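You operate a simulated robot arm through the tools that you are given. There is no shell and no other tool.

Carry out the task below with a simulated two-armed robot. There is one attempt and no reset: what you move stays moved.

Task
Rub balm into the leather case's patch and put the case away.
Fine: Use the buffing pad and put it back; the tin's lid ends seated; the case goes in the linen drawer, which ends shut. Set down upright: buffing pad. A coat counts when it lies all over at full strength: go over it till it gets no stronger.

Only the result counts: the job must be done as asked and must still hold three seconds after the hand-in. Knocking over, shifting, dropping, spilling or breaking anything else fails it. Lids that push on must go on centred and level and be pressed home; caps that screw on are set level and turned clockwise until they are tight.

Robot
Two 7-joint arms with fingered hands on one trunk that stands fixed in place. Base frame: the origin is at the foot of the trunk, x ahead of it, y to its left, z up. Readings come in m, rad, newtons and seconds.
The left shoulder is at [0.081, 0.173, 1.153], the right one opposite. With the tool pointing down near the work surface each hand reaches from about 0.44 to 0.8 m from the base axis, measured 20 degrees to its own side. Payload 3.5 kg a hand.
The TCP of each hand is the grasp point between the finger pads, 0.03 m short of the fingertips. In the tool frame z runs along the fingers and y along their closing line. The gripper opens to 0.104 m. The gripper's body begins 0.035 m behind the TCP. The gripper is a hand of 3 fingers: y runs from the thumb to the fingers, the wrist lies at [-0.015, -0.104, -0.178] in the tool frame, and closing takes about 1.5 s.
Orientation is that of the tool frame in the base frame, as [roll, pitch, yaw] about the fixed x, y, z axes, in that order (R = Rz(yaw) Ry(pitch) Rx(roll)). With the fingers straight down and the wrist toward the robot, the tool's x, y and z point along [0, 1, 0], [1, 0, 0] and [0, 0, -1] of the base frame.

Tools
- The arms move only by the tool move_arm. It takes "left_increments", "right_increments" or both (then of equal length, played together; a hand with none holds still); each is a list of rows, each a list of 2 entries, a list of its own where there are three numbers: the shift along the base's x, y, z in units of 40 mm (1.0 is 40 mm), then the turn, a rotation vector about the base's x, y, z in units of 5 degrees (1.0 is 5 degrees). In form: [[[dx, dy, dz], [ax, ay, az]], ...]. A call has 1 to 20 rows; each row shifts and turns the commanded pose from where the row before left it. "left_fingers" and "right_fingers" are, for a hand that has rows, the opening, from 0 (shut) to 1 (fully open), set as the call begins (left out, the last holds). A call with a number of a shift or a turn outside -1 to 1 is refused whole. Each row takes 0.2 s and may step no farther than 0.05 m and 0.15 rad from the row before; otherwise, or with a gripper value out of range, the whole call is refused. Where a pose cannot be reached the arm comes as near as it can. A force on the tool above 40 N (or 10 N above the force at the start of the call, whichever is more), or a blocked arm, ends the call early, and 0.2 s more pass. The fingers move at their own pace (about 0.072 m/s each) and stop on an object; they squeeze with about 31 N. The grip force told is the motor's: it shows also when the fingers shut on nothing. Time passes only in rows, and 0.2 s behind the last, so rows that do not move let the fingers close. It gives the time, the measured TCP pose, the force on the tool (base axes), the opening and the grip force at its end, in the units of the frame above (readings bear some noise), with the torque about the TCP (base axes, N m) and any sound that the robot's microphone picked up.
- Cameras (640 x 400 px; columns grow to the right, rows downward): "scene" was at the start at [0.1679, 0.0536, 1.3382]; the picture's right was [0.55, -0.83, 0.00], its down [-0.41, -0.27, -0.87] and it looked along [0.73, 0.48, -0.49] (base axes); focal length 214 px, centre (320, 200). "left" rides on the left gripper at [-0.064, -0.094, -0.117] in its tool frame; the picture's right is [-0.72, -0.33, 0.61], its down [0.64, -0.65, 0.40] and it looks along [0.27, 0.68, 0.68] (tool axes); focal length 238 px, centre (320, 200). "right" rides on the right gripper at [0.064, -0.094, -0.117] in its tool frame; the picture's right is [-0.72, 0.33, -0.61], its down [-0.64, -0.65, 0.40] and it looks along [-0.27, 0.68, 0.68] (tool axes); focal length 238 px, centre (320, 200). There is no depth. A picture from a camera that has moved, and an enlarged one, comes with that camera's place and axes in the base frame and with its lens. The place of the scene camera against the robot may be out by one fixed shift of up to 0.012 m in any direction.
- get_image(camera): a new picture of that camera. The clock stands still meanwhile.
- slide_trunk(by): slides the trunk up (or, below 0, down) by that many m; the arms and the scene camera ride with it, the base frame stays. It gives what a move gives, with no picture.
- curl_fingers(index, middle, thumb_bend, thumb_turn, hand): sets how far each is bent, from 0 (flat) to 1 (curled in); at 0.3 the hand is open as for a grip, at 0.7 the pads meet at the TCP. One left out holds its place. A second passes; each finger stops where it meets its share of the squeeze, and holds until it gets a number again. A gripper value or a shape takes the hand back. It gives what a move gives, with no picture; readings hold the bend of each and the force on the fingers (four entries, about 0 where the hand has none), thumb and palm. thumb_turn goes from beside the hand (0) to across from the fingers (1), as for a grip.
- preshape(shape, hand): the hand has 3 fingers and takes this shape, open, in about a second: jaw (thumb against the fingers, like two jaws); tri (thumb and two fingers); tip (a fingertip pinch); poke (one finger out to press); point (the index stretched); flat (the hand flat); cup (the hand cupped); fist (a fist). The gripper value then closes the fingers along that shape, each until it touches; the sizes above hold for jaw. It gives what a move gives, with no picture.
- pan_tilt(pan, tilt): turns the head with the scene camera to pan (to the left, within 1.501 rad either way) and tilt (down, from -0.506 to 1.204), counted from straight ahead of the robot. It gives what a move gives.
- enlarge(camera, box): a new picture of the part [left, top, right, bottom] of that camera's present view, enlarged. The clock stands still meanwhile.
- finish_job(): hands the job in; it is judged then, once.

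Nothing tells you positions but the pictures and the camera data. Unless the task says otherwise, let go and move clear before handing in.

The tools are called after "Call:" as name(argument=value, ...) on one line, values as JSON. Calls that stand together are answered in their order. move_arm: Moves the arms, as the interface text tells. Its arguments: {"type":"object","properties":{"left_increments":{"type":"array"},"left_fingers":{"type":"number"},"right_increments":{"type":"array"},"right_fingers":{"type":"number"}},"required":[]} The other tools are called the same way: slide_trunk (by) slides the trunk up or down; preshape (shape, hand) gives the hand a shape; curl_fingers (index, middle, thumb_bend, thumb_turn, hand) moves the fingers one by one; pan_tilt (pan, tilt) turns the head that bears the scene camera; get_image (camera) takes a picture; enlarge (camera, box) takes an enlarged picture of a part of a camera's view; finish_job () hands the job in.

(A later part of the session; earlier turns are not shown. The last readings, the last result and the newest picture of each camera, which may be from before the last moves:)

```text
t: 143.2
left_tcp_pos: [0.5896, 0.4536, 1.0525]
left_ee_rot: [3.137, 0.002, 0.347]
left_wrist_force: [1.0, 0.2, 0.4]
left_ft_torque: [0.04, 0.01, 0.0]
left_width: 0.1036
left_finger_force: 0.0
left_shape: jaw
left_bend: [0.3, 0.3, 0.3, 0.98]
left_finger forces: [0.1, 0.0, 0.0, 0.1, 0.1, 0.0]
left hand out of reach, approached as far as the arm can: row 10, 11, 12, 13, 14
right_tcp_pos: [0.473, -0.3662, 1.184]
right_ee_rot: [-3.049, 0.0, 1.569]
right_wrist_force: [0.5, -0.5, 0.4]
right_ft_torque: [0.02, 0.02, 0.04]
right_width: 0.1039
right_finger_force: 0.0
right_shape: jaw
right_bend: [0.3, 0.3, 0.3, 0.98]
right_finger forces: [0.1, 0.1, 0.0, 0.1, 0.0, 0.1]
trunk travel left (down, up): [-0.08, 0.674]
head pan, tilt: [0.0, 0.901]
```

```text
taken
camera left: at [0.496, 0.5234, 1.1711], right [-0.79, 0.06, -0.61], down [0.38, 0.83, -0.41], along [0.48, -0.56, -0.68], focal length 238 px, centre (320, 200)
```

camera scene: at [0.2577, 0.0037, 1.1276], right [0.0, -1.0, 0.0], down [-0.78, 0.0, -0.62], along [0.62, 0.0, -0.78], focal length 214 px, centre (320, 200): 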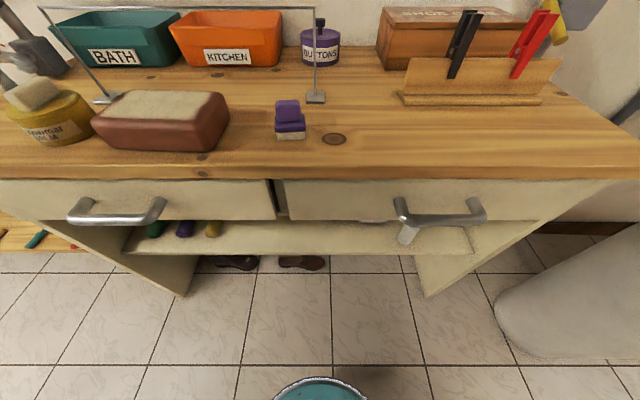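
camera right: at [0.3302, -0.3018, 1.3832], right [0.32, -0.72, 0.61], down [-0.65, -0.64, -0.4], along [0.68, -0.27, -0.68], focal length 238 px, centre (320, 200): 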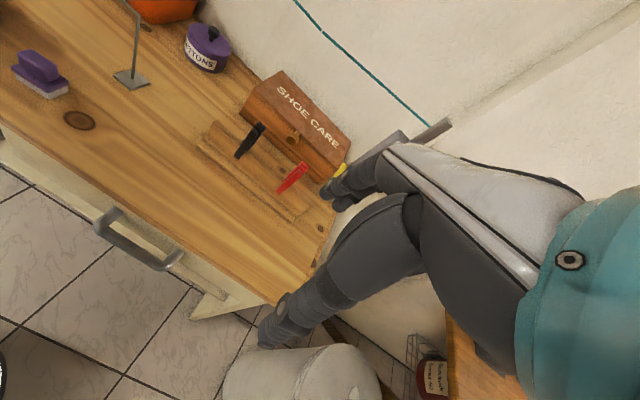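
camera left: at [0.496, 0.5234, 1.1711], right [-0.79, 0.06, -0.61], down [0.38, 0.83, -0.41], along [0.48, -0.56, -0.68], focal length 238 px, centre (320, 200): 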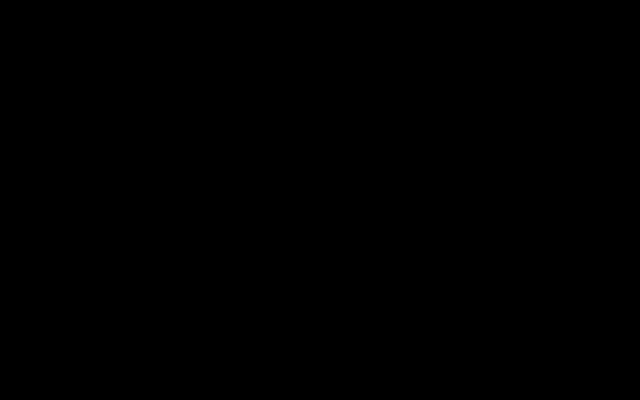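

The view went black (the camera is likely against the forearm), and the arm dipped a little. I'll rotate back some and re-look.

Call:
move_arm(left_increments=[[[0, 0, 0.3], [0, 0, 1]], [[0, 0, 0.3], [0, 0, 1]], [[0, 0, 0.3], [0, 0, 1]], [[0, 0, 0.2], [0, 0, 1]], [[0, 0, 0.2], [0, 0, 1]]])

Call:
get_image(camera="left")

Call:
get_image(camera="scene")

```text
t: 144.4
left_tcp_pos: [0.5892, 0.4537, 1.1074]
left_ee_rot: [3.138, 0.001, 0.784]
left_wrist_force: [0.1, -0.6, 0.0]
left_ft_torque: [0.0, 0.01, 0.01]
left_width: 0.1037
left_finger_force: 0.1
left_shape: jaw
left_bend: [0.3, 0.3, 0.3, 0.98]
left_finger forces: [0.0, 0.0, 0.0, 0.1, 0.0, 0.0]
right_tcp_pos: [0.4743, -0.3662, 1.1836]
right_ee_rot: [-3.05, 0.001, 1.569]
right_wrist_force: [-0.2, 0.0, 0.5]
right_ft_torque: [0.03, 0.01, 0.04]
right_width: 0.1038
right_finger_force: 0.0
right_shape: jaw
right_bend: [0.3, 0.3, 0.3, 0.98]
right_finger forces: [0.1, 0.0, 0.1, 0.0, 0.1, 0.0]
trunk travel left (down, up): [-0.08, 0.674]
head pan, tilt: [0.0, 0.901]
```

```text
taken
camera left: at [0.476, 0.4775, 1.2245], right [-0.74, -0.28, -0.61], down [-0.01, 0.91, -0.41], along [0.67, -0.3, -0.68], focal length 238 px, centre (320, 200)
```

left: 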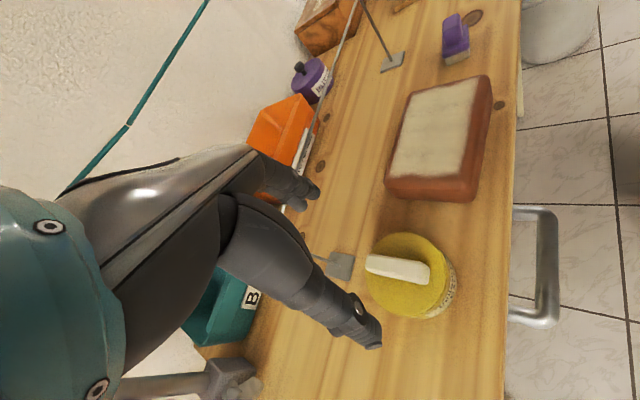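

```text
taken
camera scene: at [0.2576, 0.0035, 1.1276], right [0.0, -1.0, 0.0], down [-0.78, 0.0, -0.62], along [0.62, 0.0, -0.78], focal length 214 px, centre (320, 200)
```

scene: 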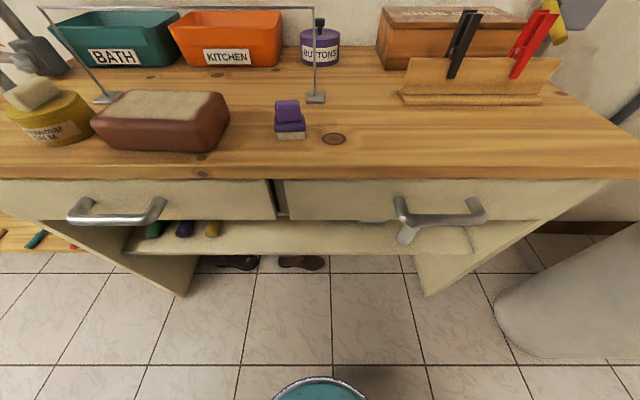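

A fine view along the case now. Enlarge it.

Call:
enlarge(camera="left", box=[370, 60, 520, 220])

Call:
enlarge(camera="left", box=[375, 160, 505, 220])

```text
2.50 times, centred on (445, 140) of left
camera zoom: at [0.476, 0.4775, 1.2245], right [-0.74, -0.28, -0.61], down [-0.01, 0.91, -0.41], along [0.67, -0.3, -0.68], focal length 596 px, centre (8, 350)
```

zoom: 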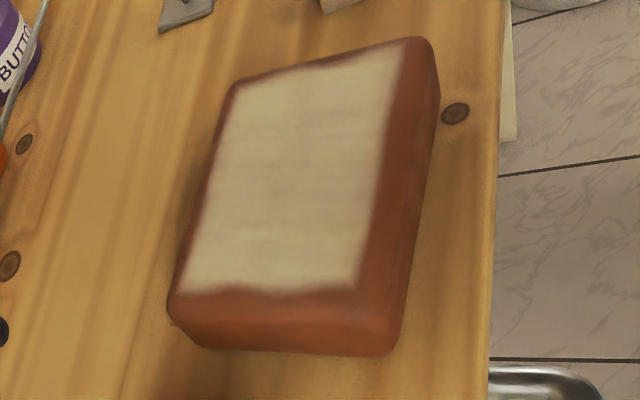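

```text
4.92 times, centred on (440, 190) of left
camera zoom: at [0.476, 0.4775, 1.2245], right [-0.74, -0.28, -0.61], down [-0.01, 0.91, -0.41], along [0.67, -0.3, -0.68], focal length 1173 px, centre (-271, 249)
```

zoom: 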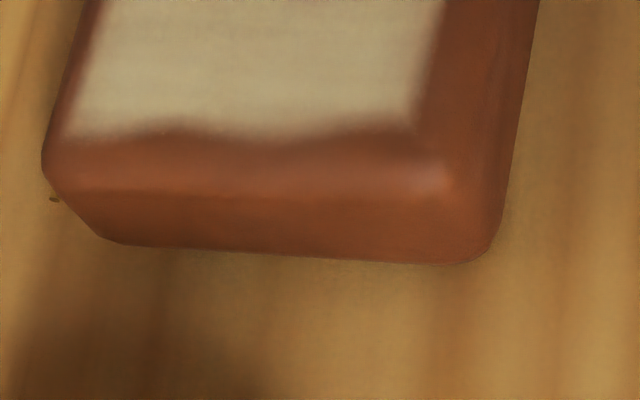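

The case is about 108 mm wide, more than the 104 mm standard opening, so I'll spread the fingers individually when I grasp it later. First the drawer: I'll straighten the hand, raise the trunk (shoulders go back and up) and get a look at the left handle.

Call:
move_arm(left_increments=[[[-0.3, 0, 0.2], [0, 0, 1]], [[-0.3, 0, 0.2], [0, 0, 1]], [[-0.3, -0.1, 0], [0, 0, 1]], [[-0.3, -0.1, 0], [0, 0, 1]], [[-0.3, -0.1, 0], [0, 0, 1]], [[-0.3, -0.1, 0], [0, 0, 1]], [[-0.3, -0.1, 0], [0, 0, 1]], [[-0.3, -0.1, 0], [0, 0, 1]], [[-0.3, -0.1, 0], [0, 0, 1]]])

Call:
slide_trunk(by=0.27)

Call:
get_image(camera="scene")

Call:
get_image(camera="left")

```text
t: 146.4
left_tcp_pos: [0.4801, 0.4242, 1.122]
left_ee_rot: [3.139, 0.004, 1.57]
left_wrist_force: [0.3, 0.0, 0.0]
left_ft_torque: [-0.02, 0.0, -0.01]
left_width: 0.1039
left_finger_force: 0.0
left_shape: jaw
left_bend: [0.3, 0.3, 0.3, 0.98]
left_finger forces: [0.0, 0.0, 0.1, 0.0, 0.1, 0.1]
right_tcp_pos: [0.4725, -0.3666, 1.1832]
right_ee_rot: [-3.051, -0.001, 1.569]
right_wrist_force: [0.1, 0.2, 0.2]
right_ft_torque: [-0.01, -0.02, 0.05]
right_width: 0.1036
right_finger_force: 0.0
right_shape: jaw
right_bend: [0.3, 0.3, 0.3, 0.98]
right_finger forces: [0.1, 0.1, 0.1, 0.0, 0.1, 0.0]
trunk travel left (down, up): [-0.08, 0.674]
head pan, tilt: [0.0, 0.901]
```

```text
t: 149.1
left_tcp_pos: [0.4815, 0.4247, 1.3916]
left_ee_rot: [3.139, 0.004, 1.57]
left_wrist_force: [0.3, 0.6, 0.1]
left_ft_torque: [-0.01, 0.01, 0.0]
left_width: 0.1039
left_finger_force: 0.0
left_shape: jaw
left_bend: [0.3, 0.3, 0.3, 0.98]
left_finger forces: [0.0, 0.0, 0.0, 0.0, 0.1, 0.0]
right_tcp_pos: [0.4743, -0.3653, 1.4516]
right_ee_rot: [-3.048, 0.0, 1.568]
right_wrist_force: [0.7, -0.3, 0.5]
right_ft_torque: [0.0, 0.03, -0.01]
right_width: 0.104
right_finger_force: 0.1
right_shape: jaw
right_bend: [0.3, 0.3, 0.3, 0.98]
right_finger forces: [0.0, 0.0, 0.0, 0.0, 0.0, 0.1]
trunk travel left (down, up): [-0.35, 0.404]
head pan, tilt: [0.0, 0.901]
```

```text
taken
camera scene: at [0.131, 0.0036, 1.4071], right [0.0, -1.0, 0.0], down [-0.78, 0.0, -0.62], along [0.62, 0.0, -0.78], focal length 214 px, centre (320, 200)
```

scene: 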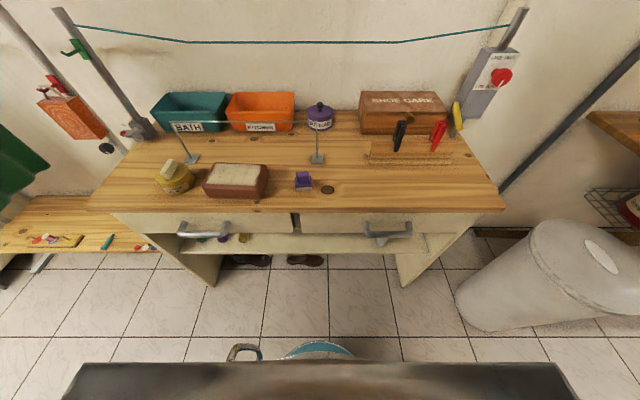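

```text
taken
camera left: at [0.3853, 0.3645, 1.5094], right [-0.33, -0.72, -0.61], down [-0.65, 0.64, -0.41], along [0.69, 0.27, -0.68], focal length 238 px, centre (320, 200)
```

left: 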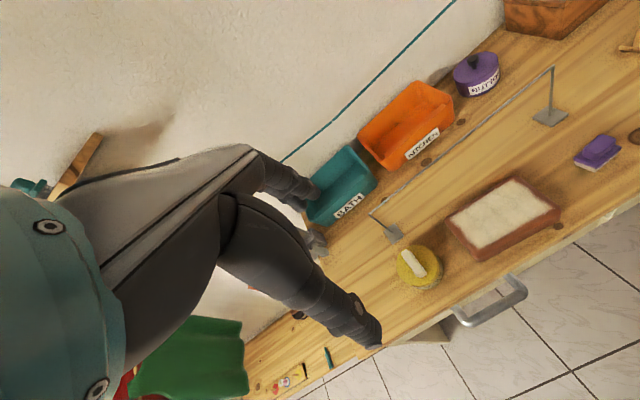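

Call:
enlarge(camera="scene", box=[160, 200, 260, 260])

Call:
enlarge(camera="left", box=[430, 250, 550, 350])

```text
6.40 times, centred on (210, 230) of scene
camera zoom: at [0.131, 0.0036, 1.4071], right [0.0, -1.0, 0.0], down [-0.78, 0.0, -0.62], along [0.62, 0.0, -0.78], focal length 1373 px, centre (1024, 8)
```

zoom: 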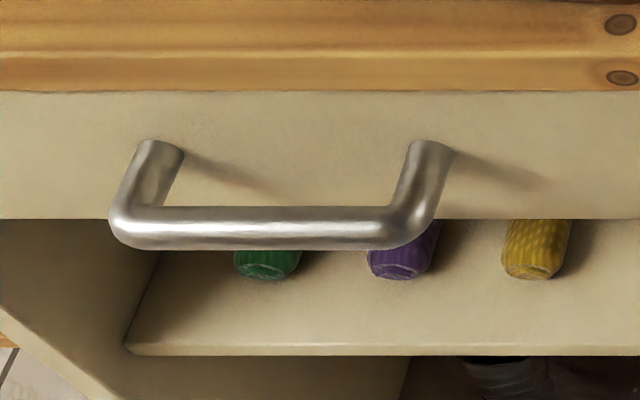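

```text
4.00 times, centred on (490, 300) of left
camera zoom: at [0.3853, 0.3645, 1.5094], right [-0.33, -0.72, -0.61], down [-0.65, 0.64, -0.41], along [0.69, 0.27, -0.68], focal length 953 px, centre (-360, -200)
```

zoom: 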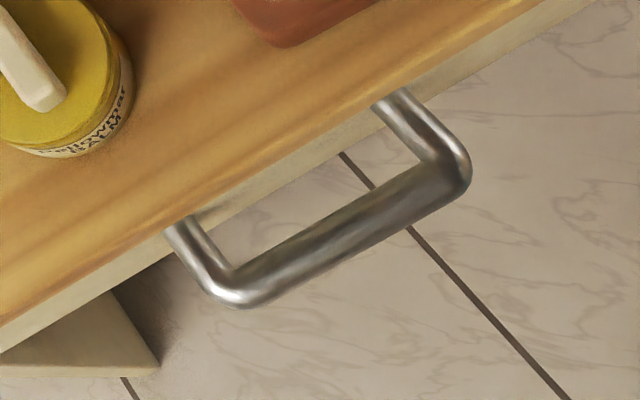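

Bar of the left drawer's handle: about (0.465, 0.377, 0.805), drawer front at x ≈ 0.508. I'll bring the left hand down in front of the bench, tilted slightly so the fingers point forward under the bench edge.

Call:
move_arm(left_increments=[[[-0.7, -0.4, -0.3], [0, 0, 0]], [[-0.7, -0.4, -0.3], [0, 0, 0]], [[-0.6, -0.4, -0.5], [0, 0, 0]], [[0, 0, -1], [0, -1, 0]], [[0, 0, -1], [0, -1, 0]], [[0, 0, -1], [0, -1, 0]], [[0, 0, -1], [0, 0, 0]], [[0, 0, -1], [0, 0, 0]], [[0, 0, -1], [0, 0, 0]], [[0, 0, -1], [0, 0, 0]], [[0, 0, -1], [0, 0, 0]], [[0, 0, -0.8], [0, 0, 0]]])

Call:
get_image(camera="left")

Call:
get_image(camera="scene")

```text
t: 151.7
left_tcp_pos: [0.4001, 0.3776, 0.9954]
left_ee_rot: [2.878, 0.002, 1.569]
left_wrist_force: [0.1, -0.3, -0.4]
left_ft_torque: [-0.01, 0.0, 0.04]
left_width: 0.1039
left_finger_force: 0.1
left_shape: jaw
left_bend: [0.3, 0.3, 0.3, 0.98]
left_finger forces: [0.1, 0.1, 0.1, 0.0, 0.0, 0.0]
right_tcp_pos: [0.4743, -0.3661, 1.4528]
right_ee_rot: [-3.05, -0.001, 1.57]
right_wrist_force: [-0.5, -0.7, 0.7]
right_ft_torque: [-0.03, 0.02, -0.03]
right_width: 0.1041
right_finger_force: 0.1
right_shape: jaw
right_bend: [0.3, 0.3, 0.3, 0.98]
right_finger forces: [0.0, 0.0, 0.1, 0.0, 0.0, 0.0]
trunk travel left (down, up): [-0.35, 0.404]
head pan, tilt: [0.0, 0.901]
```

```text
taken
camera left: at [0.2775, 0.3169, 1.0838], right [-0.16, -0.72, -0.68], down [-0.52, 0.64, -0.56], along [0.84, 0.27, -0.48], focal length 238 px, centre (320, 200)
```

left: 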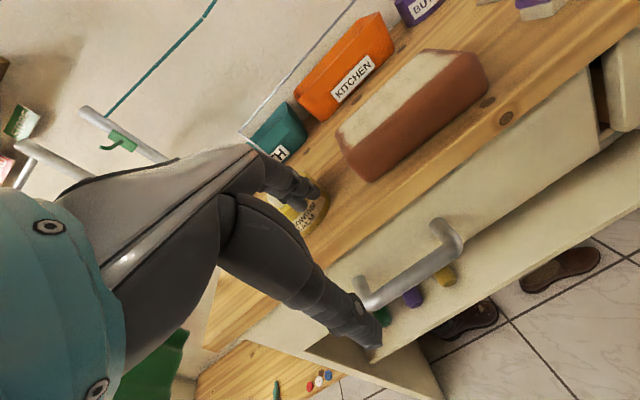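

```text
taken
camera scene: at [0.1307, 0.0037, 1.4073], right [0.0, -1.0, 0.0], down [-0.78, 0.0, -0.62], along [0.62, 0.0, -0.78], focal length 214 px, centre (320, 200)
```

scene: 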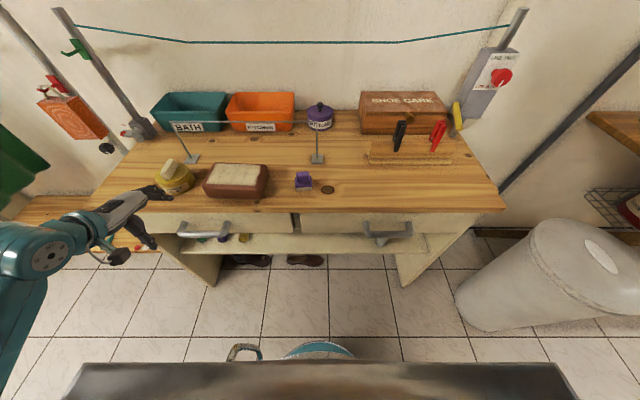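

I'll use a 30° forward tilt with a narrower opening and come in along the finger direction, so the fingers pass over the bar clear of the bench edge.

Call:
move_arm(left_increments=[[[0.04, 0, -0.5], [0, -1, 0]], [[0.04, 0, -0.8], [0, -1, 0]], [[0.04, 0, -0.8], [0, -1, 0]], [[0, 0, 0], [0, 0, 0]], [[0, 0, 0], [0, 0, 0]], [[0, 0, 0], [0, 0, 0]]], left_fingers=0.4)

Call:
get_image(camera="left")

Call:
pan_tilt(pan=0.5, tilt=0.9)

Call:
get_image(camera="scene")

```text
t: 153.1
left_tcp_pos: [0.4059, 0.3789, 0.9106]
left_ee_rot: [2.614, 0.001, 1.567]
left_wrist_force: [-0.3, 0.4, 0.2]
left_ft_torque: [-0.02, 0.01, 0.01]
left_width: 0.0419
left_finger_force: 0.1
left_shape: jaw
left_bend: [0.74, 0.49, 0.72, 1.0]
left_finger forces: [0.0, 0.1, 0.0, 0.0, 0.1, 0.0]
right_tcp_pos: [0.4737, -0.3665, 1.4533]
right_ee_rot: [-3.049, -0.001, 1.569]
right_wrist_force: [-0.3, -0.3, -0.2]
right_ft_torque: [-0.01, 0.01, -0.01]
right_width: 0.1037
right_finger_force: 0.2
right_shape: jaw
right_bend: [0.3, 0.3, 0.3, 0.98]
right_finger forces: [0.0, 0.1, 0.0, 0.1, 0.0, 0.0]
trunk travel left (down, up): [-0.35, 0.404]
head pan, tilt: [0.0, 0.901]
```

```text
taken
camera left: at [0.2641, 0.3183, 0.9657], right [0.02, -0.72, -0.69], down [-0.36, 0.64, -0.68], along [0.93, 0.27, -0.24], focal length 238 px, centre (320, 200)
```

left: 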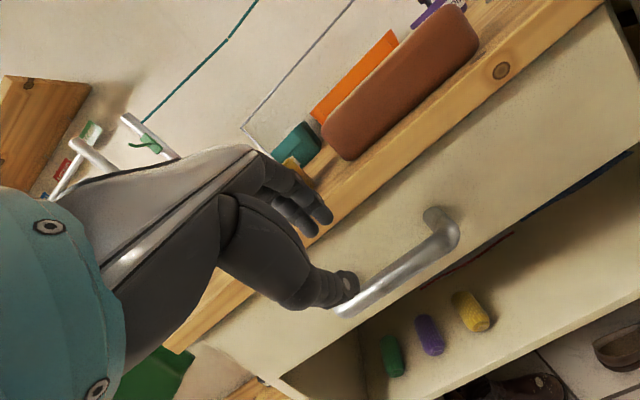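

```text
t: 154.0
left_tcp_pos: [0.4052, 0.3796, 0.9112]
left_ee_rot: [2.613, 0.001, 1.567]
left_wrist_force: [0.4, -0.1, 0.0]
left_ft_torque: [-0.01, 0.01, -0.04]
left_width: 0.0421
left_finger_force: 0.1
left_shape: jaw
left_bend: [0.74, 0.49, 0.72, 1.0]
left_finger forces: [0.1, 0.0, 0.0, 0.0, 0.0, 0.1]
right_tcp_pos: [0.4742, -0.3656, 1.453]
right_ee_rot: [-3.049, 0.001, 1.571]
right_wrist_force: [0.1, 0.3, -0.7]
right_ft_torque: [-0.02, 0.01, 0.0]
right_width: 0.1038
right_finger_force: 0.0
right_shape: jaw
right_bend: [0.3, 0.3, 0.3, 0.98]
right_finger forces: [0.0, 0.1, 0.1, 0.0, 0.1, 0.0]
trunk travel left (down, up): [-0.35, 0.404]
head pan, tilt: [0.499, 0.901]
```

```text
taken
camera scene: at [0.1215, 0.0397, 1.4073], right [0.48, -0.88, 0.0], down [-0.69, -0.37, -0.62], along [0.55, 0.3, -0.78], focal length 214 px, centre (320, 200)
```

scene: 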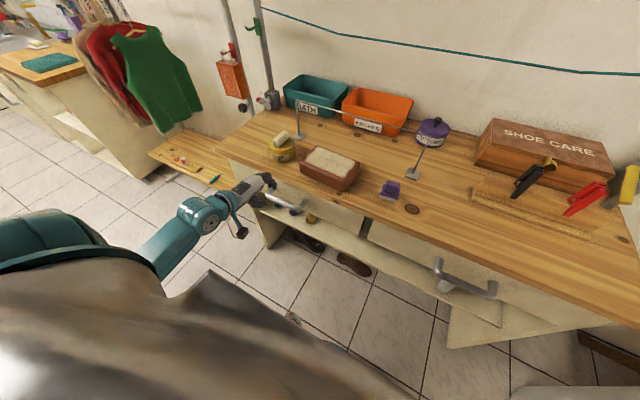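

Call:
enlarge(camera="left", box=[400, 100, 640, 320])

Call:
enlarge(camera="left", box=[250, 160, 480, 340])

Call:
enlarge(camera="scene", box=[190, 150, 340, 260])

```text
1.82 times, centred on (520, 210) of left
camera zoom: at [0.2641, 0.3184, 0.9659], right [0.02, -0.72, -0.69], down [-0.36, 0.64, -0.68], along [0.93, 0.27, -0.24], focal length 433 px, centre (-44, 182)
```

zoom: 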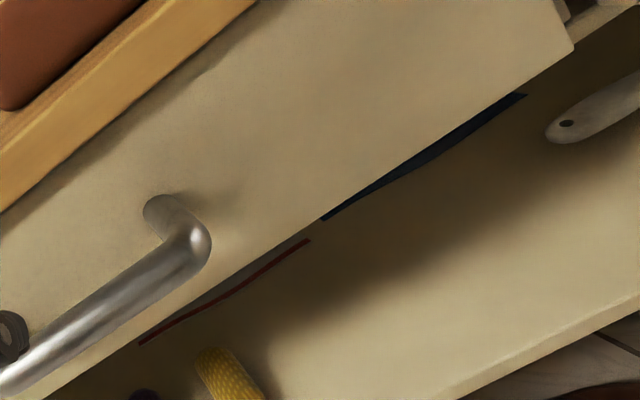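

```text
2.22 times, centred on (365, 250) of left
camera zoom: at [0.2641, 0.3184, 0.9659], right [0.02, -0.72, -0.69], down [-0.36, 0.64, -0.68], along [0.93, 0.27, -0.24], focal length 530 px, centre (220, 89)
```

zoom: 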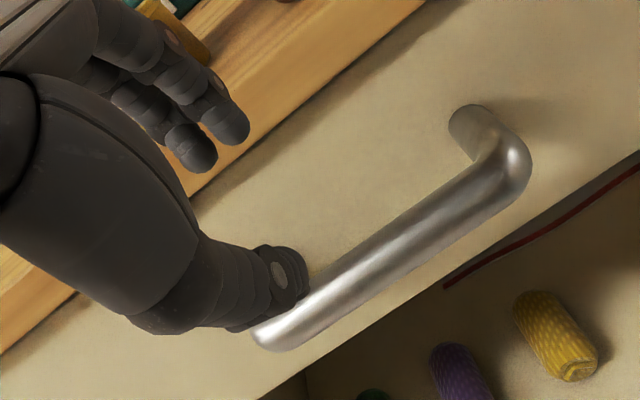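

```text
3.64 times, centred on (265, 205) of scene
camera zoom: at [0.1215, 0.0397, 1.4073], right [0.48, -0.88, 0.0], down [-0.69, -0.37, -0.62], along [0.55, 0.3, -0.78], focal length 780 px, centre (520, 182)
```

zoom: 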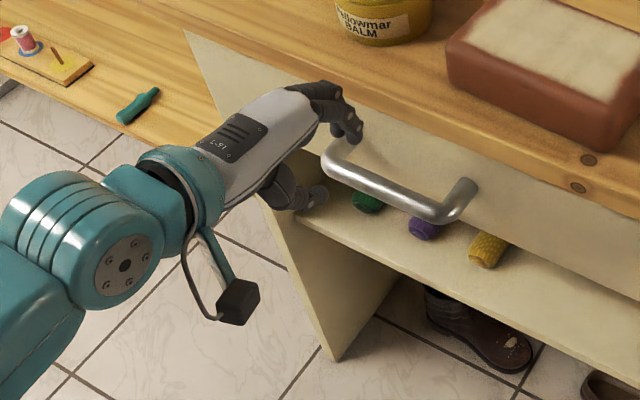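

The hand is lined up with the bar. Slide in along the finger direction, halfway first.

Call:
move_arm(left_increments=[[[0.35, 0, -0.62], [0, 0, 0]], [[0.35, 0, -0.62], [0, 0, 0]], [[0, 0, 0], [0, 0, 0]]])

Call:
enlarge(camera="left", box=[250, 160, 480, 340])

Call:
enlarge(camera="scene", box=[190, 150, 340, 260])

```text
t: 154.8
left_tcp_pos: [0.4331, 0.3769, 0.8626]
left_ee_rot: [2.615, 0.002, 1.569]
left_wrist_force: [-1.0, -0.2, -0.3]
left_ft_torque: [-0.04, 0.0, 0.0]
left_width: 0.0421
left_finger_force: 0.1
left_shape: jaw
left_bend: [0.74, 0.49, 0.72, 1.0]
left_finger forces: [0.0, 0.0, 0.0, 0.1, 0.0, 0.1]
right_tcp_pos: [0.4736, -0.3665, 1.4534]
right_ee_rot: [-3.049, -0.001, 1.568]
right_wrist_force: [0.1, 0.2, 0.0]
right_ft_torque: [-0.02, -0.01, -0.03]
right_width: 0.1037
right_finger_force: 0.0
right_shape: jaw
right_bend: [0.3, 0.3, 0.3, 0.98]
right_finger forces: [0.0, 0.0, 0.0, 0.0, 0.0, 0.1]
trunk travel left (down, up): [-0.35, 0.404]
head pan, tilt: [0.499, 0.901]
```

```text
2.22 times, centred on (365, 250) of left
camera zoom: at [0.2923, 0.3164, 0.9175], right [0.02, -0.72, -0.69], down [-0.36, 0.64, -0.68], along [0.93, 0.27, -0.24], focal length 530 px, centre (220, 89)
```

zoom: 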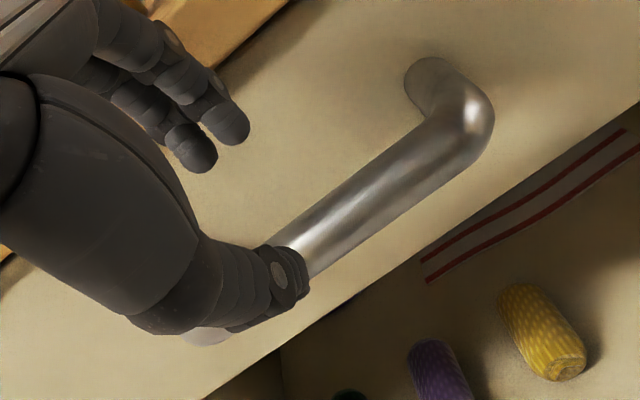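

```text
3.64 times, centred on (265, 205) of scene
camera zoom: at [0.1213, 0.0397, 1.4073], right [0.48, -0.88, 0.0], down [-0.69, -0.37, -0.62], along [0.55, 0.3, -0.78], focal length 780 px, centre (520, 182)
```

zoom: 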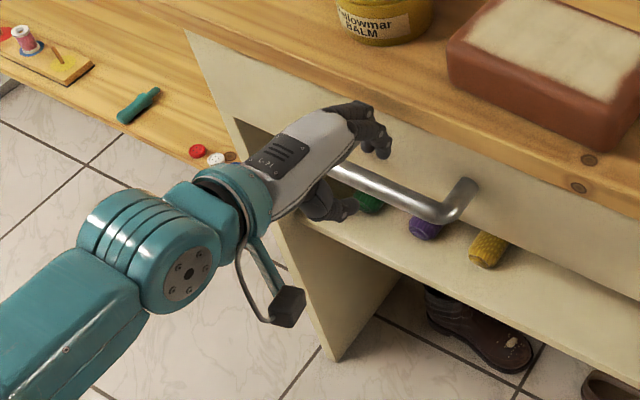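

Call:
move_arm(left_increments=[[[0.35, 0, -0.6], [0, 0, 0]], [[0, 0, 0], [0, 0, 0]]])

Call:
enlarge(camera="left", box=[250, 160, 480, 340])

Call:
enlarge(camera="scene", box=[230, 160, 320, 230])

```text
t: 155.4
left_tcp_pos: [0.4466, 0.3781, 0.838]
left_ee_rot: [2.617, 0.0, 1.569]
left_wrist_force: [-0.2, 0.1, -0.3]
left_ft_torque: [0.0, -0.06, -0.02]
left_width: 0.0419
left_finger_force: 0.0
left_shape: jaw
left_bend: [0.74, 0.49, 0.72, 1.0]
left_finger forces: [0.1, 0.1, 0.0, 0.1, 0.0, 0.0]
right_tcp_pos: [0.4733, -0.3672, 1.4537]
right_ee_rot: [-3.048, -0.001, 1.568]
right_wrist_force: [0.4, -0.1, 1.2]
right_ft_torque: [0.0, 0.01, 0.03]
right_width: 0.1035
right_finger_force: 0.1
right_shape: jaw
right_bend: [0.3, 0.3, 0.3, 0.98]
right_finger forces: [0.1, 0.0, 0.1, 0.0, 0.1, 0.0]
trunk travel left (down, up): [-0.35, 0.404]
head pan, tilt: [0.499, 0.901]
```

```text
2.22 times, centred on (365, 250) of left
camera zoom: at [0.3054, 0.3172, 0.8929], right [0.02, -0.72, -0.69], down [-0.36, 0.64, -0.68], along [0.93, 0.27, -0.24], focal length 530 px, centre (220, 89)
```

zoom: 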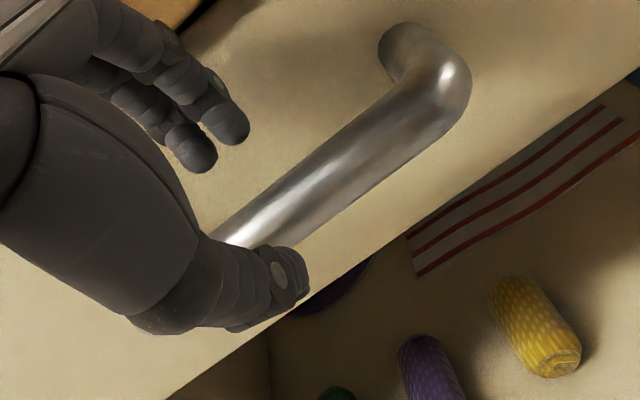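

```text
5.71 times, centred on (275, 195) of scene
camera zoom: at [0.121, 0.0396, 1.4073], right [0.48, -0.88, 0.0], down [-0.69, -0.37, -0.62], along [0.55, 0.3, -0.78], focal length 1226 px, centre (577, 229)
```

zoom: 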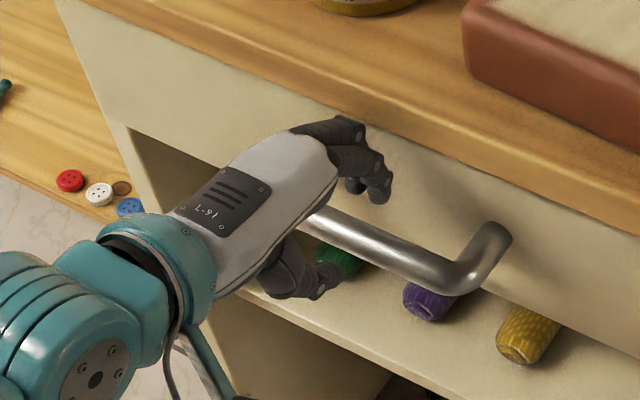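

Call:
move_arm(left_increments=[[[0.3, 0, -0.52], [0, 0, 0]], [[0, 0, 0], [0, 0, 0]]])

Call:
enlarge(camera="left", box=[250, 160, 480, 340])

Call:
enlarge(camera="scene", box=[230, 160, 320, 230])

```text
t: 156.0
left_tcp_pos: [0.458, 0.3786, 0.8178]
left_ee_rot: [2.613, 0.001, 1.569]
left_wrist_force: [1.1, -0.1, 0.6]
left_ft_torque: [0.05, 0.01, 0.0]
left_width: 0.0421
left_finger_force: 0.1
left_shape: jaw
left_bend: [0.74, 0.49, 0.72, 1.0]
left_finger forces: [0.0, 0.1, 0.1, 0.0, 0.0, 0.1]
right_tcp_pos: [0.473, -0.3672, 1.4533]
right_ee_rot: [-3.049, 0.002, 1.569]
right_wrist_force: [0.5, -0.1, 0.2]
right_ft_torque: [0.0, -0.02, 0.02]
right_width: 0.1038
right_finger_force: 0.1
right_shape: jaw
right_bend: [0.3, 0.3, 0.3, 0.98]
right_finger forces: [0.1, 0.1, 0.1, 0.0, 0.0, 0.1]
trunk travel left (down, up): [-0.35, 0.404]
head pan, tilt: [0.499, 0.901]
```

```text
2.22 times, centred on (365, 250) of left
camera zoom: at [0.3169, 0.3172, 0.872], right [0.02, -0.72, -0.69], down [-0.36, 0.64, -0.68], along [0.93, 0.27, -0.24], focal length 530 px, centre (220, 89)
```

zoom: 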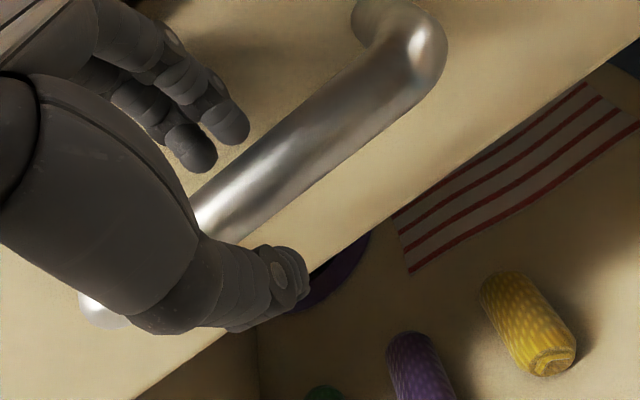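

```text
5.71 times, centred on (275, 195) of scene
camera zoom: at [0.1212, 0.0397, 1.4073], right [0.48, -0.88, 0.0], down [-0.69, -0.37, -0.62], along [0.55, 0.3, -0.78], focal length 1226 px, centre (577, 229)
```

zoom: 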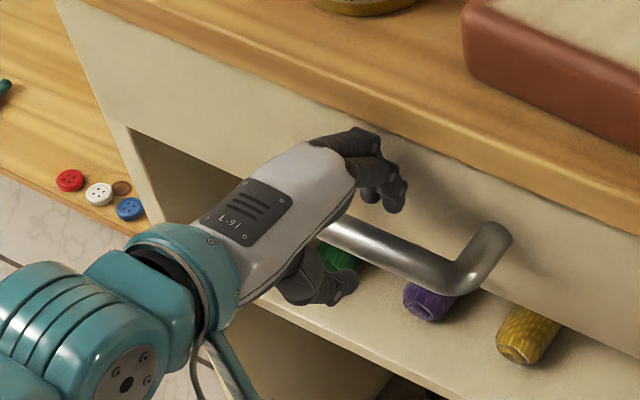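

The bar lies between fingers and thumb. Close on it.

Call:
move_arm(left_increments=[[[0, 0, 0], [0, 0, 0]], [[0, 0, 0], [0, 0, 0]], [[0, 0, 0], [0, 0, 0]], [[0, 0, 0], [0, 0, 0]], [[0, 0, 0], [0, 0, 0]]], left_fingers=0)

Call:
enlarge(camera="left", box=[250, 160, 480, 340])

```text
t: 157.2
left_tcp_pos: [0.4583, 0.3791, 0.8161]
left_ee_rot: [2.616, 0.002, 1.568]
left_wrist_force: [-0.5, 0.5, -5.0]
left_ft_torque: [0.01, 0.04, 0.03]
left_width: 0.016
left_finger_force: 30.8
left_shape: jaw
left_bend: [0.73, 0.62, 0.74, 1.0]
left_finger forces: [17.4, 9.1, 0.1, 0.0, 28.6, 0.0]
right_tcp_pos: [0.4737, -0.3662, 1.4534]
right_ee_rot: [-3.049, 0.001, 1.569]
right_wrist_force: [-0.1, 0.6, -0.4]
right_ft_torque: [-0.01, 0.03, -0.01]
right_width: 0.1037
right_finger_force: 0.1
right_shape: jaw
right_bend: [0.3, 0.3, 0.3, 0.98]
right_finger forces: [0.0, 0.0, 0.0, 0.0, 0.1, 0.0]
trunk travel left (down, up): [-0.35, 0.404]
head pan, tilt: [0.499, 0.901]
```

```text
2.22 times, centred on (365, 250) of left
camera zoom: at [0.3169, 0.3173, 0.8715], right [0.02, -0.72, -0.69], down [-0.36, 0.64, -0.68], along [0.93, 0.27, -0.24], focal length 530 px, centre (220, 89)
```

zoom: 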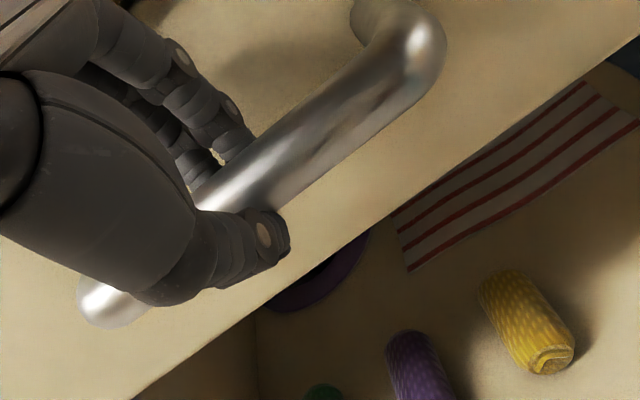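

Gripped. Pull the drawer straight toward the robot, 10 cm first.

Call:
move_arm(left_increments=[[[-0.4, 0, 0], [0, 0, 0]], [[-0.5, 0, 0], [0, 0, 0]], [[-0.5, 0, 0], [0, 0, 0]], [[-0.5, 0, 0], [0, 0, 0]], [[-0.5, 0, 0], [0, 0, 0]], [[0, 0, 0], [0, 0, 0]]])

Call:
pan_tilt(pan=0.5, tilt=1.0)

Call:
get_image(camera="scene")

Call:
get_image(camera="left")

```text
t: 158.6
left_tcp_pos: [0.3644, 0.3785, 0.8169]
left_ee_rot: [2.618, 0.002, 1.567]
left_wrist_force: [0.3, 0.0, -11.3]
left_ft_torque: [0.05, 0.05, -0.01]
left_width: 0.0155
left_finger_force: 31.3
left_shape: jaw
left_bend: [0.73, 0.62, 0.74, 1.0]
left_finger forces: [17.6, 9.1, 0.1, 0.1, 31.4, 0.0]
right_tcp_pos: [0.4746, -0.3663, 1.4532]
right_ee_rot: [-3.049, 0.0, 1.569]
right_wrist_force: [-0.4, 0.2, -0.1]
right_ft_torque: [-0.02, 0.0, 0.04]
right_width: 0.1041
right_finger_force: 0.1
right_shape: jaw
right_bend: [0.3, 0.3, 0.3, 0.98]
right_finger forces: [0.0, 0.1, 0.0, 0.1, 0.1, 0.1]
trunk travel left (down, up): [-0.35, 0.404]
head pan, tilt: [0.499, 0.901]
```

```text
t: 159.3
left_tcp_pos: [0.3639, 0.3776, 0.8169]
left_ee_rot: [2.616, 0.004, 1.567]
left_wrist_force: [-0.9, -0.3, -11.1]
left_ft_torque: [0.0, 0.17, -0.02]
left_width: 0.0157
left_finger_force: 30.9
left_shape: jaw
left_bend: [0.73, 0.62, 0.74, 1.0]
left_finger forces: [17.4, 8.7, 0.1, 0.0, 32.2, 0.1]
right_tcp_pos: [0.4751, -0.3665, 1.4528]
right_ee_rot: [-3.049, 0.0, 1.57]
right_wrist_force: [-0.1, 0.7, 0.6]
right_ft_torque: [0.03, -0.03, -0.01]
right_width: 0.104
right_finger_force: 0.1
right_shape: jaw
right_bend: [0.3, 0.3, 0.3, 0.98]
right_finger forces: [0.1, 0.0, 0.0, 0.0, 0.1, 0.1]
trunk travel left (down, up): [-0.35, 0.404]
head pan, tilt: [0.499, 1.0]
```

```text
taken
camera scene: at [0.1169, 0.0376, 1.3999], right [0.48, -0.88, 0.0], down [-0.74, -0.4, -0.54], along [0.47, 0.26, -0.84], focal length 214 px, centre (320, 200)
```

scene: 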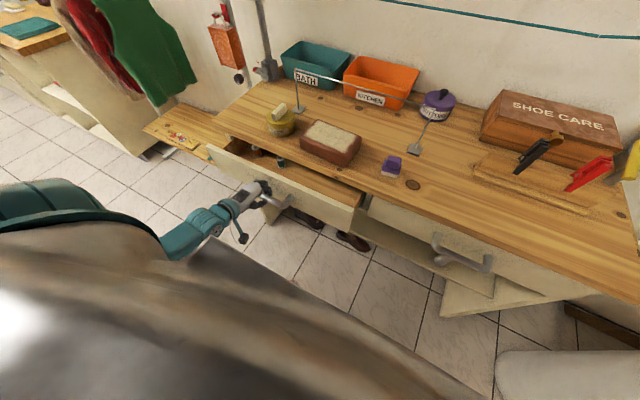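

```text
taken
camera left: at [0.2227, 0.3174, 0.8721], right [0.02, -0.72, -0.69], down [-0.36, 0.64, -0.68], along [0.93, 0.27, -0.25], focal length 238 px, centre (320, 200)
```

left: 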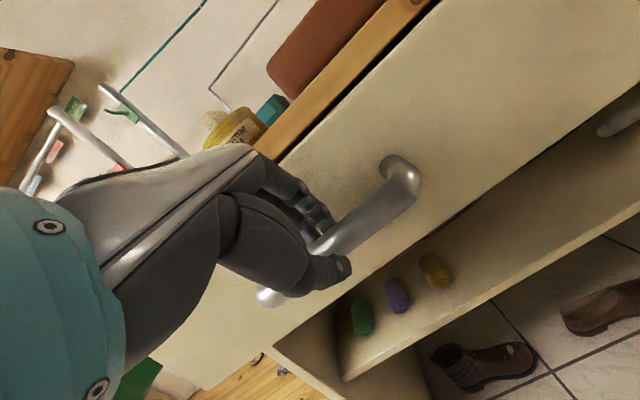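

The drawer slides out. Let me see what's inside it.

Call:
enlarge(camera="scene", box=[200, 120, 380, 240])

Call:
enlarge(camera="scene", box=[215, 135, 300, 195])

```text
3.33 times, centred on (290, 180) of scene
camera zoom: at [0.1169, 0.0376, 1.3999], right [0.48, -0.88, 0.0], down [-0.74, -0.4, -0.54], along [0.47, 0.26, -0.84], focal length 715 px, centre (420, 267)
```

zoom: 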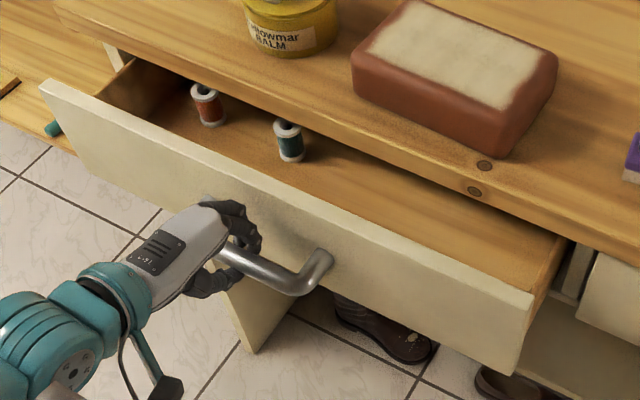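

```text
6.67 times, centred on (258, 165) of scene
camera zoom: at [0.1169, 0.0376, 1.3999], right [0.48, -0.88, 0.0], down [-0.74, -0.4, -0.54], along [0.47, 0.26, -0.84], focal length 1430 px, centre (737, 433)
```

zoom: 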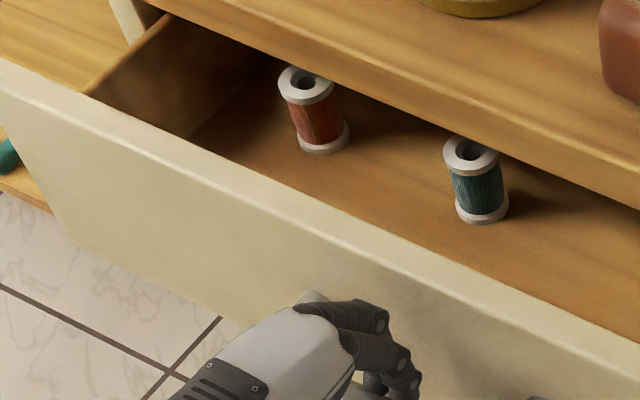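

This drawer holds thread spools, so it's not the linen drawer. I'll push it gently shut again (slowly, so the spools stay upright) and then look in the right one.

Call:
move_arm(left_increments=[[[0.12, 0, 0], [0, 0, 0]], [[0.12, 0, 0], [0, 0, 0]], [[0.12, 0, 0], [0, 0, 0]], [[0.12, 0, 0], [0, 0, 0]], [[0.12, 0, 0], [0, 0, 0]], [[0.12, 0, 0], [0, 0, 0]], [[0.12, 0, 0], [0, 0, 0]], [[0.12, 0, 0], [0, 0, 0]], [[0.12, 0, 0], [0, 0, 0]], [[0.12, 0, 0], [0, 0, 0]], [[0.12, 0, 0], [0, 0, 0]], [[0.12, 0, 0], [0, 0, 0]], [[0.12, 0, 0], [0, 0, 0]], [[0.12, 0, 0], [0, 0, 0]], [[0.12, 0, 0], [0, 0, 0]], [[0.12, 0, 0], [0, 0, 0]], [[0.12, 0, 0], [0, 0, 0]], [[0.12, 0, 0], [0, 0, 0]]])

Call:
enlarge(camera="scene", box=[200, 120, 380, 240])

```text
t: 163.1
left_tcp_pos: [0.4512, 0.3777, 0.8168]
left_ee_rot: [2.616, 0.003, 1.568]
left_wrist_force: [-1.4, -0.2, -8.4]
left_ft_torque: [-0.02, 0.13, -0.03]
left_width: 0.0156
left_finger_force: 31.4
left_shape: jaw
left_bend: [0.73, 0.62, 0.74, 1.0]
left_finger forces: [17.8, 9.3, 0.0, 0.1, 31.4, 0.1]
right_tcp_pos: [0.4749, -0.3668, 1.4525]
right_ee_rot: [-3.049, 0.0, 1.569]
right_wrist_force: [-1.3, -0.1, 0.4]
right_ft_torque: [0.0, 0.03, 0.02]
right_width: 0.1039
right_finger_force: 0.1
right_shape: jaw
right_bend: [0.3, 0.3, 0.3, 0.98]
right_finger forces: [0.0, 0.0, 0.0, 0.0, 0.1, 0.0]
trunk travel left (down, up): [-0.35, 0.404]
head pan, tilt: [0.499, 1.0]
```

```text
3.33 times, centred on (290, 180) of scene
camera zoom: at [0.117, 0.0376, 1.3999], right [0.48, -0.88, 0.0], down [-0.74, -0.4, -0.54], along [0.47, 0.26, -0.84], focal length 715 px, centre (420, 267)
```

zoom: 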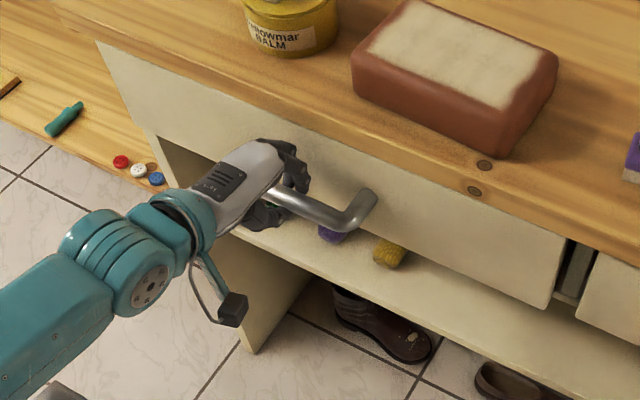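

Call:
move_arm(left_increments=[[[0.08, 0, 0], [0, 0, 0]], [[0.08, 0, 0], [0, 0, 0]], [[0.06, 0, 0], [0, 0, 0]], [[0, 0, 0], [0, 0, 0]]])

```text
t: 164.1
left_tcp_pos: [0.4604, 0.3784, 0.8166]
left_ee_rot: [2.617, 0.0, 1.571]
left_wrist_force: [-1.1, 1.0, -9.5]
left_ft_torque: [-0.03, 0.14, 0.0]
left_width: 0.0158
left_finger_force: 30.7
left_shape: jaw
left_bend: [0.73, 0.62, 0.74, 1.0]
left_finger forces: [17.6, 9.1, 0.1, 0.0, 31.5, 0.1]
right_tcp_pos: [0.4737, -0.3657, 1.4524]
right_ee_rot: [-3.05, 0.0, 1.569]
right_wrist_force: [-0.3, -0.4, -0.8]
right_ft_torque: [0.0, -0.03, -0.02]
right_width: 0.1039
right_finger_force: 0.1
right_shape: jaw
right_bend: [0.3, 0.3, 0.3, 0.98]
right_finger forces: [0.1, 0.1, 0.0, 0.0, 0.0, 0.1]
trunk travel left (down, up): [-0.35, 0.404]
head pan, tilt: [0.499, 1.0]
```

Call:
move_arm(left_increments=[[[0.06, 0, 0], [0, 0, 0]], [[0.06, 0, 0], [0, 0, 0]], [[0, 0, 0], [0, 0, 0]]])

Call:
enlarge(camera="scene", box=[240, 130, 400, 240])

```text
t: 164.9
left_tcp_pos: [0.4615, 0.3771, 0.818]
left_ee_rot: [2.616, 0.002, 1.566]
left_wrist_force: [-16.5, 2.0, -3.7]
left_ft_torque: [0.02, 0.42, 0.03]
left_width: 0.0161
left_finger_force: 31.0
left_shape: jaw
left_bend: [0.73, 0.64, 0.74, 1.0]
left_finger forces: [15.4, 7.0, 0.1, 0.0, 34.0, 0.1]
right_tcp_pos: [0.4721, -0.3664, 1.4531]
right_ee_rot: [-3.051, 0.0, 1.569]
right_wrist_force: [0.1, -0.4, 0.3]
right_ft_torque: [-0.02, -0.05, 0.02]
right_width: 0.1037
right_finger_force: 0.1
right_shape: jaw
right_bend: [0.3, 0.3, 0.3, 0.98]
right_finger forces: [0.0, 0.1, 0.0, 0.0, 0.1, 0.0]
trunk travel left (down, up): [-0.35, 0.404]
head pan, tilt: [0.499, 1.0]
```

```text
3.64 times, centred on (320, 185) of scene
camera zoom: at [0.1149, 0.0374, 1.4001], right [0.48, -0.88, 0.0], down [-0.74, -0.4, -0.54], along [0.48, 0.26, -0.84], focal length 780 px, centre (320, 254)
```

zoom: 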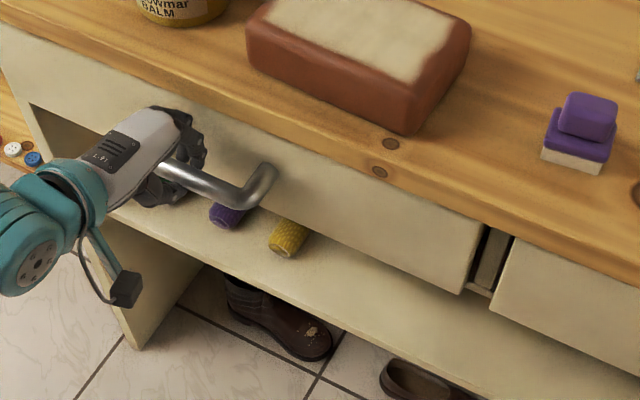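

The left drawer is home (firm stop at 16 N). Release the handle and back out the way I came.

Call:
move_arm(left_increments=[[[-0.03, 0, 0], [0, 0, 0]], [[0, 0, 0], [0, 0, 0]]])

Call:
move_arm(left_increments=[[[0, 0, 0], [0, 0, 0]], [[0, 0, 0], [0, 0, 0]], [[0, 0, 0], [0, 0, 0]], [[0, 0, 0], [0, 0, 0]], [[-0.35, 0, 0.6], [0, 0, 0]], [[-0.35, 0, 0.62], [0, 0, 0]], [[-0.35, 0, 0.62], [0, 0, 0]], [[-0.35, 0, 0.62], [0, 0, 0]], [[-0.35, 0, 0.62], [0, 0, 0]]], left_fingers=0.4)

Call:
enlarge(camera="scene", box=[200, 120, 400, 240])

```text
t: 165.5
left_tcp_pos: [0.4626, 0.3774, 0.8173]
left_ee_rot: [2.617, 0.001, 1.567]
left_wrist_force: [-11.8, -0.7, -7.5]
left_ft_torque: [0.02, 0.36, -0.01]
left_width: 0.0162
left_finger_force: 31.6
left_shape: jaw
left_bend: [0.73, 0.64, 0.74, 1.0]
left_finger forces: [16.3, 7.7, 0.1, 0.0, 34.1, 0.0]
right_tcp_pos: [0.4733, -0.3673, 1.4533]
right_ee_rot: [-3.05, 0.001, 1.569]
right_wrist_force: [-0.1, -0.6, 0.9]
right_ft_torque: [0.0, -0.04, -0.01]
right_width: 0.104
right_finger_force: 0.1
right_shape: jaw
right_bend: [0.3, 0.3, 0.3, 0.98]
right_finger forces: [0.1, 0.0, 0.0, 0.0, 0.1, 0.0]
trunk travel left (down, up): [-0.35, 0.404]
head pan, tilt: [0.499, 1.0]
```

```text
t: 167.5
left_tcp_pos: [0.3936, 0.3764, 0.9403]
left_ee_rot: [2.614, 0.0, 1.57]
left_wrist_force: [0.2, 0.4, -0.1]
left_ft_torque: [0.01, 0.0, -0.02]
left_width: 0.0411
left_finger_force: 0.0
left_shape: jaw
left_bend: [0.74, 0.49, 0.73, 1.0]
left_finger forces: [0.0, 0.0, 0.0, 0.0, 0.1, 0.0]
right_tcp_pos: [0.4733, -0.3673, 1.4524]
right_ee_rot: [-3.048, 0.0, 1.57]
right_wrist_force: [-0.8, -0.1, 1.2]
right_ft_torque: [0.04, 0.02, 0.0]
right_width: 0.1037
right_finger_force: 0.2
right_shape: jaw
right_bend: [0.3, 0.3, 0.3, 0.98]
right_finger forces: [0.0, 0.0, 0.1, 0.0, 0.1, 0.0]
trunk travel left (down, up): [-0.35, 0.404]
head pan, tilt: [0.499, 1.0]
```

```text
3.20 times, centred on (300, 180) of scene
camera zoom: at [0.1159, 0.0369, 1.4001], right [0.48, -0.88, 0.0], down [-0.74, -0.4, -0.54], along [0.47, 0.26, -0.84], focal length 686 px, centre (384, 264)
```

zoom: 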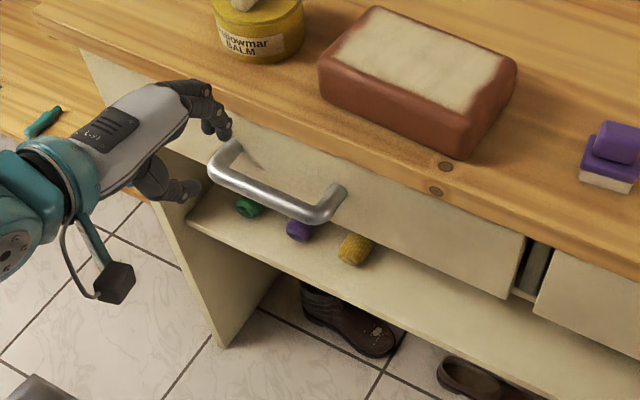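

The left drawer is shut again. Now the right drawer: I'll look at its handle and bring the right hand to it.

Call:
pan_tilt(pan=-0.3, tilt=0.95)

Call:
get_image(camera="scene")

Call:
get_image(camera="right")

```text
t: 168.6
left_tcp_pos: [0.3921, 0.3777, 0.9392]
left_ee_rot: [2.616, 0.002, 1.566]
left_wrist_force: [-0.9, 0.5, 0.7]
left_ft_torque: [0.0, 0.0, -0.01]
left_width: 0.041
left_finger_force: 0.0
left_shape: jaw
left_bend: [0.74, 0.49, 0.73, 1.0]
left_finger forces: [0.0, 0.2, 0.0, 0.0, 0.1, 0.0]
right_tcp_pos: [0.4736, -0.3667, 1.4525]
right_ee_rot: [-3.049, 0.001, 1.57]
right_wrist_force: [0.2, 0.0, -1.1]
right_ft_torque: [0.02, -0.02, 0.0]
right_width: 0.1037
right_finger_force: 0.0
right_shape: jaw
right_bend: [0.3, 0.3, 0.3, 0.98]
right_finger forces: [0.0, 0.0, 0.0, 0.0, 0.0, 0.0]
trunk travel left (down, up): [-0.35, 0.404]
head pan, tilt: [-0.3, 0.949]
```

```text
taken
camera scene: at [0.1246, -0.0178, 1.4036], right [-0.3, -0.96, 0.0], down [-0.78, 0.24, -0.58], along [0.56, -0.17, -0.81], focal length 214 px, centre (320, 200)
```

scene: 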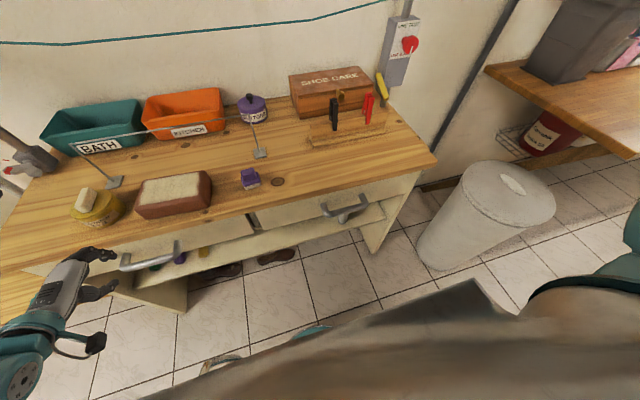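

```text
taken
camera right: at [0.3911, -0.3027, 1.5787], right [0.38, -0.72, 0.58], down [-0.69, -0.64, -0.34], along [0.62, -0.27, -0.74], focal length 238 px, centre (320, 200)
```

right: 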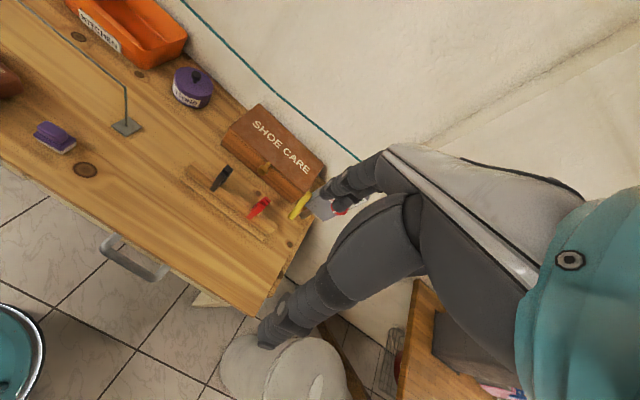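

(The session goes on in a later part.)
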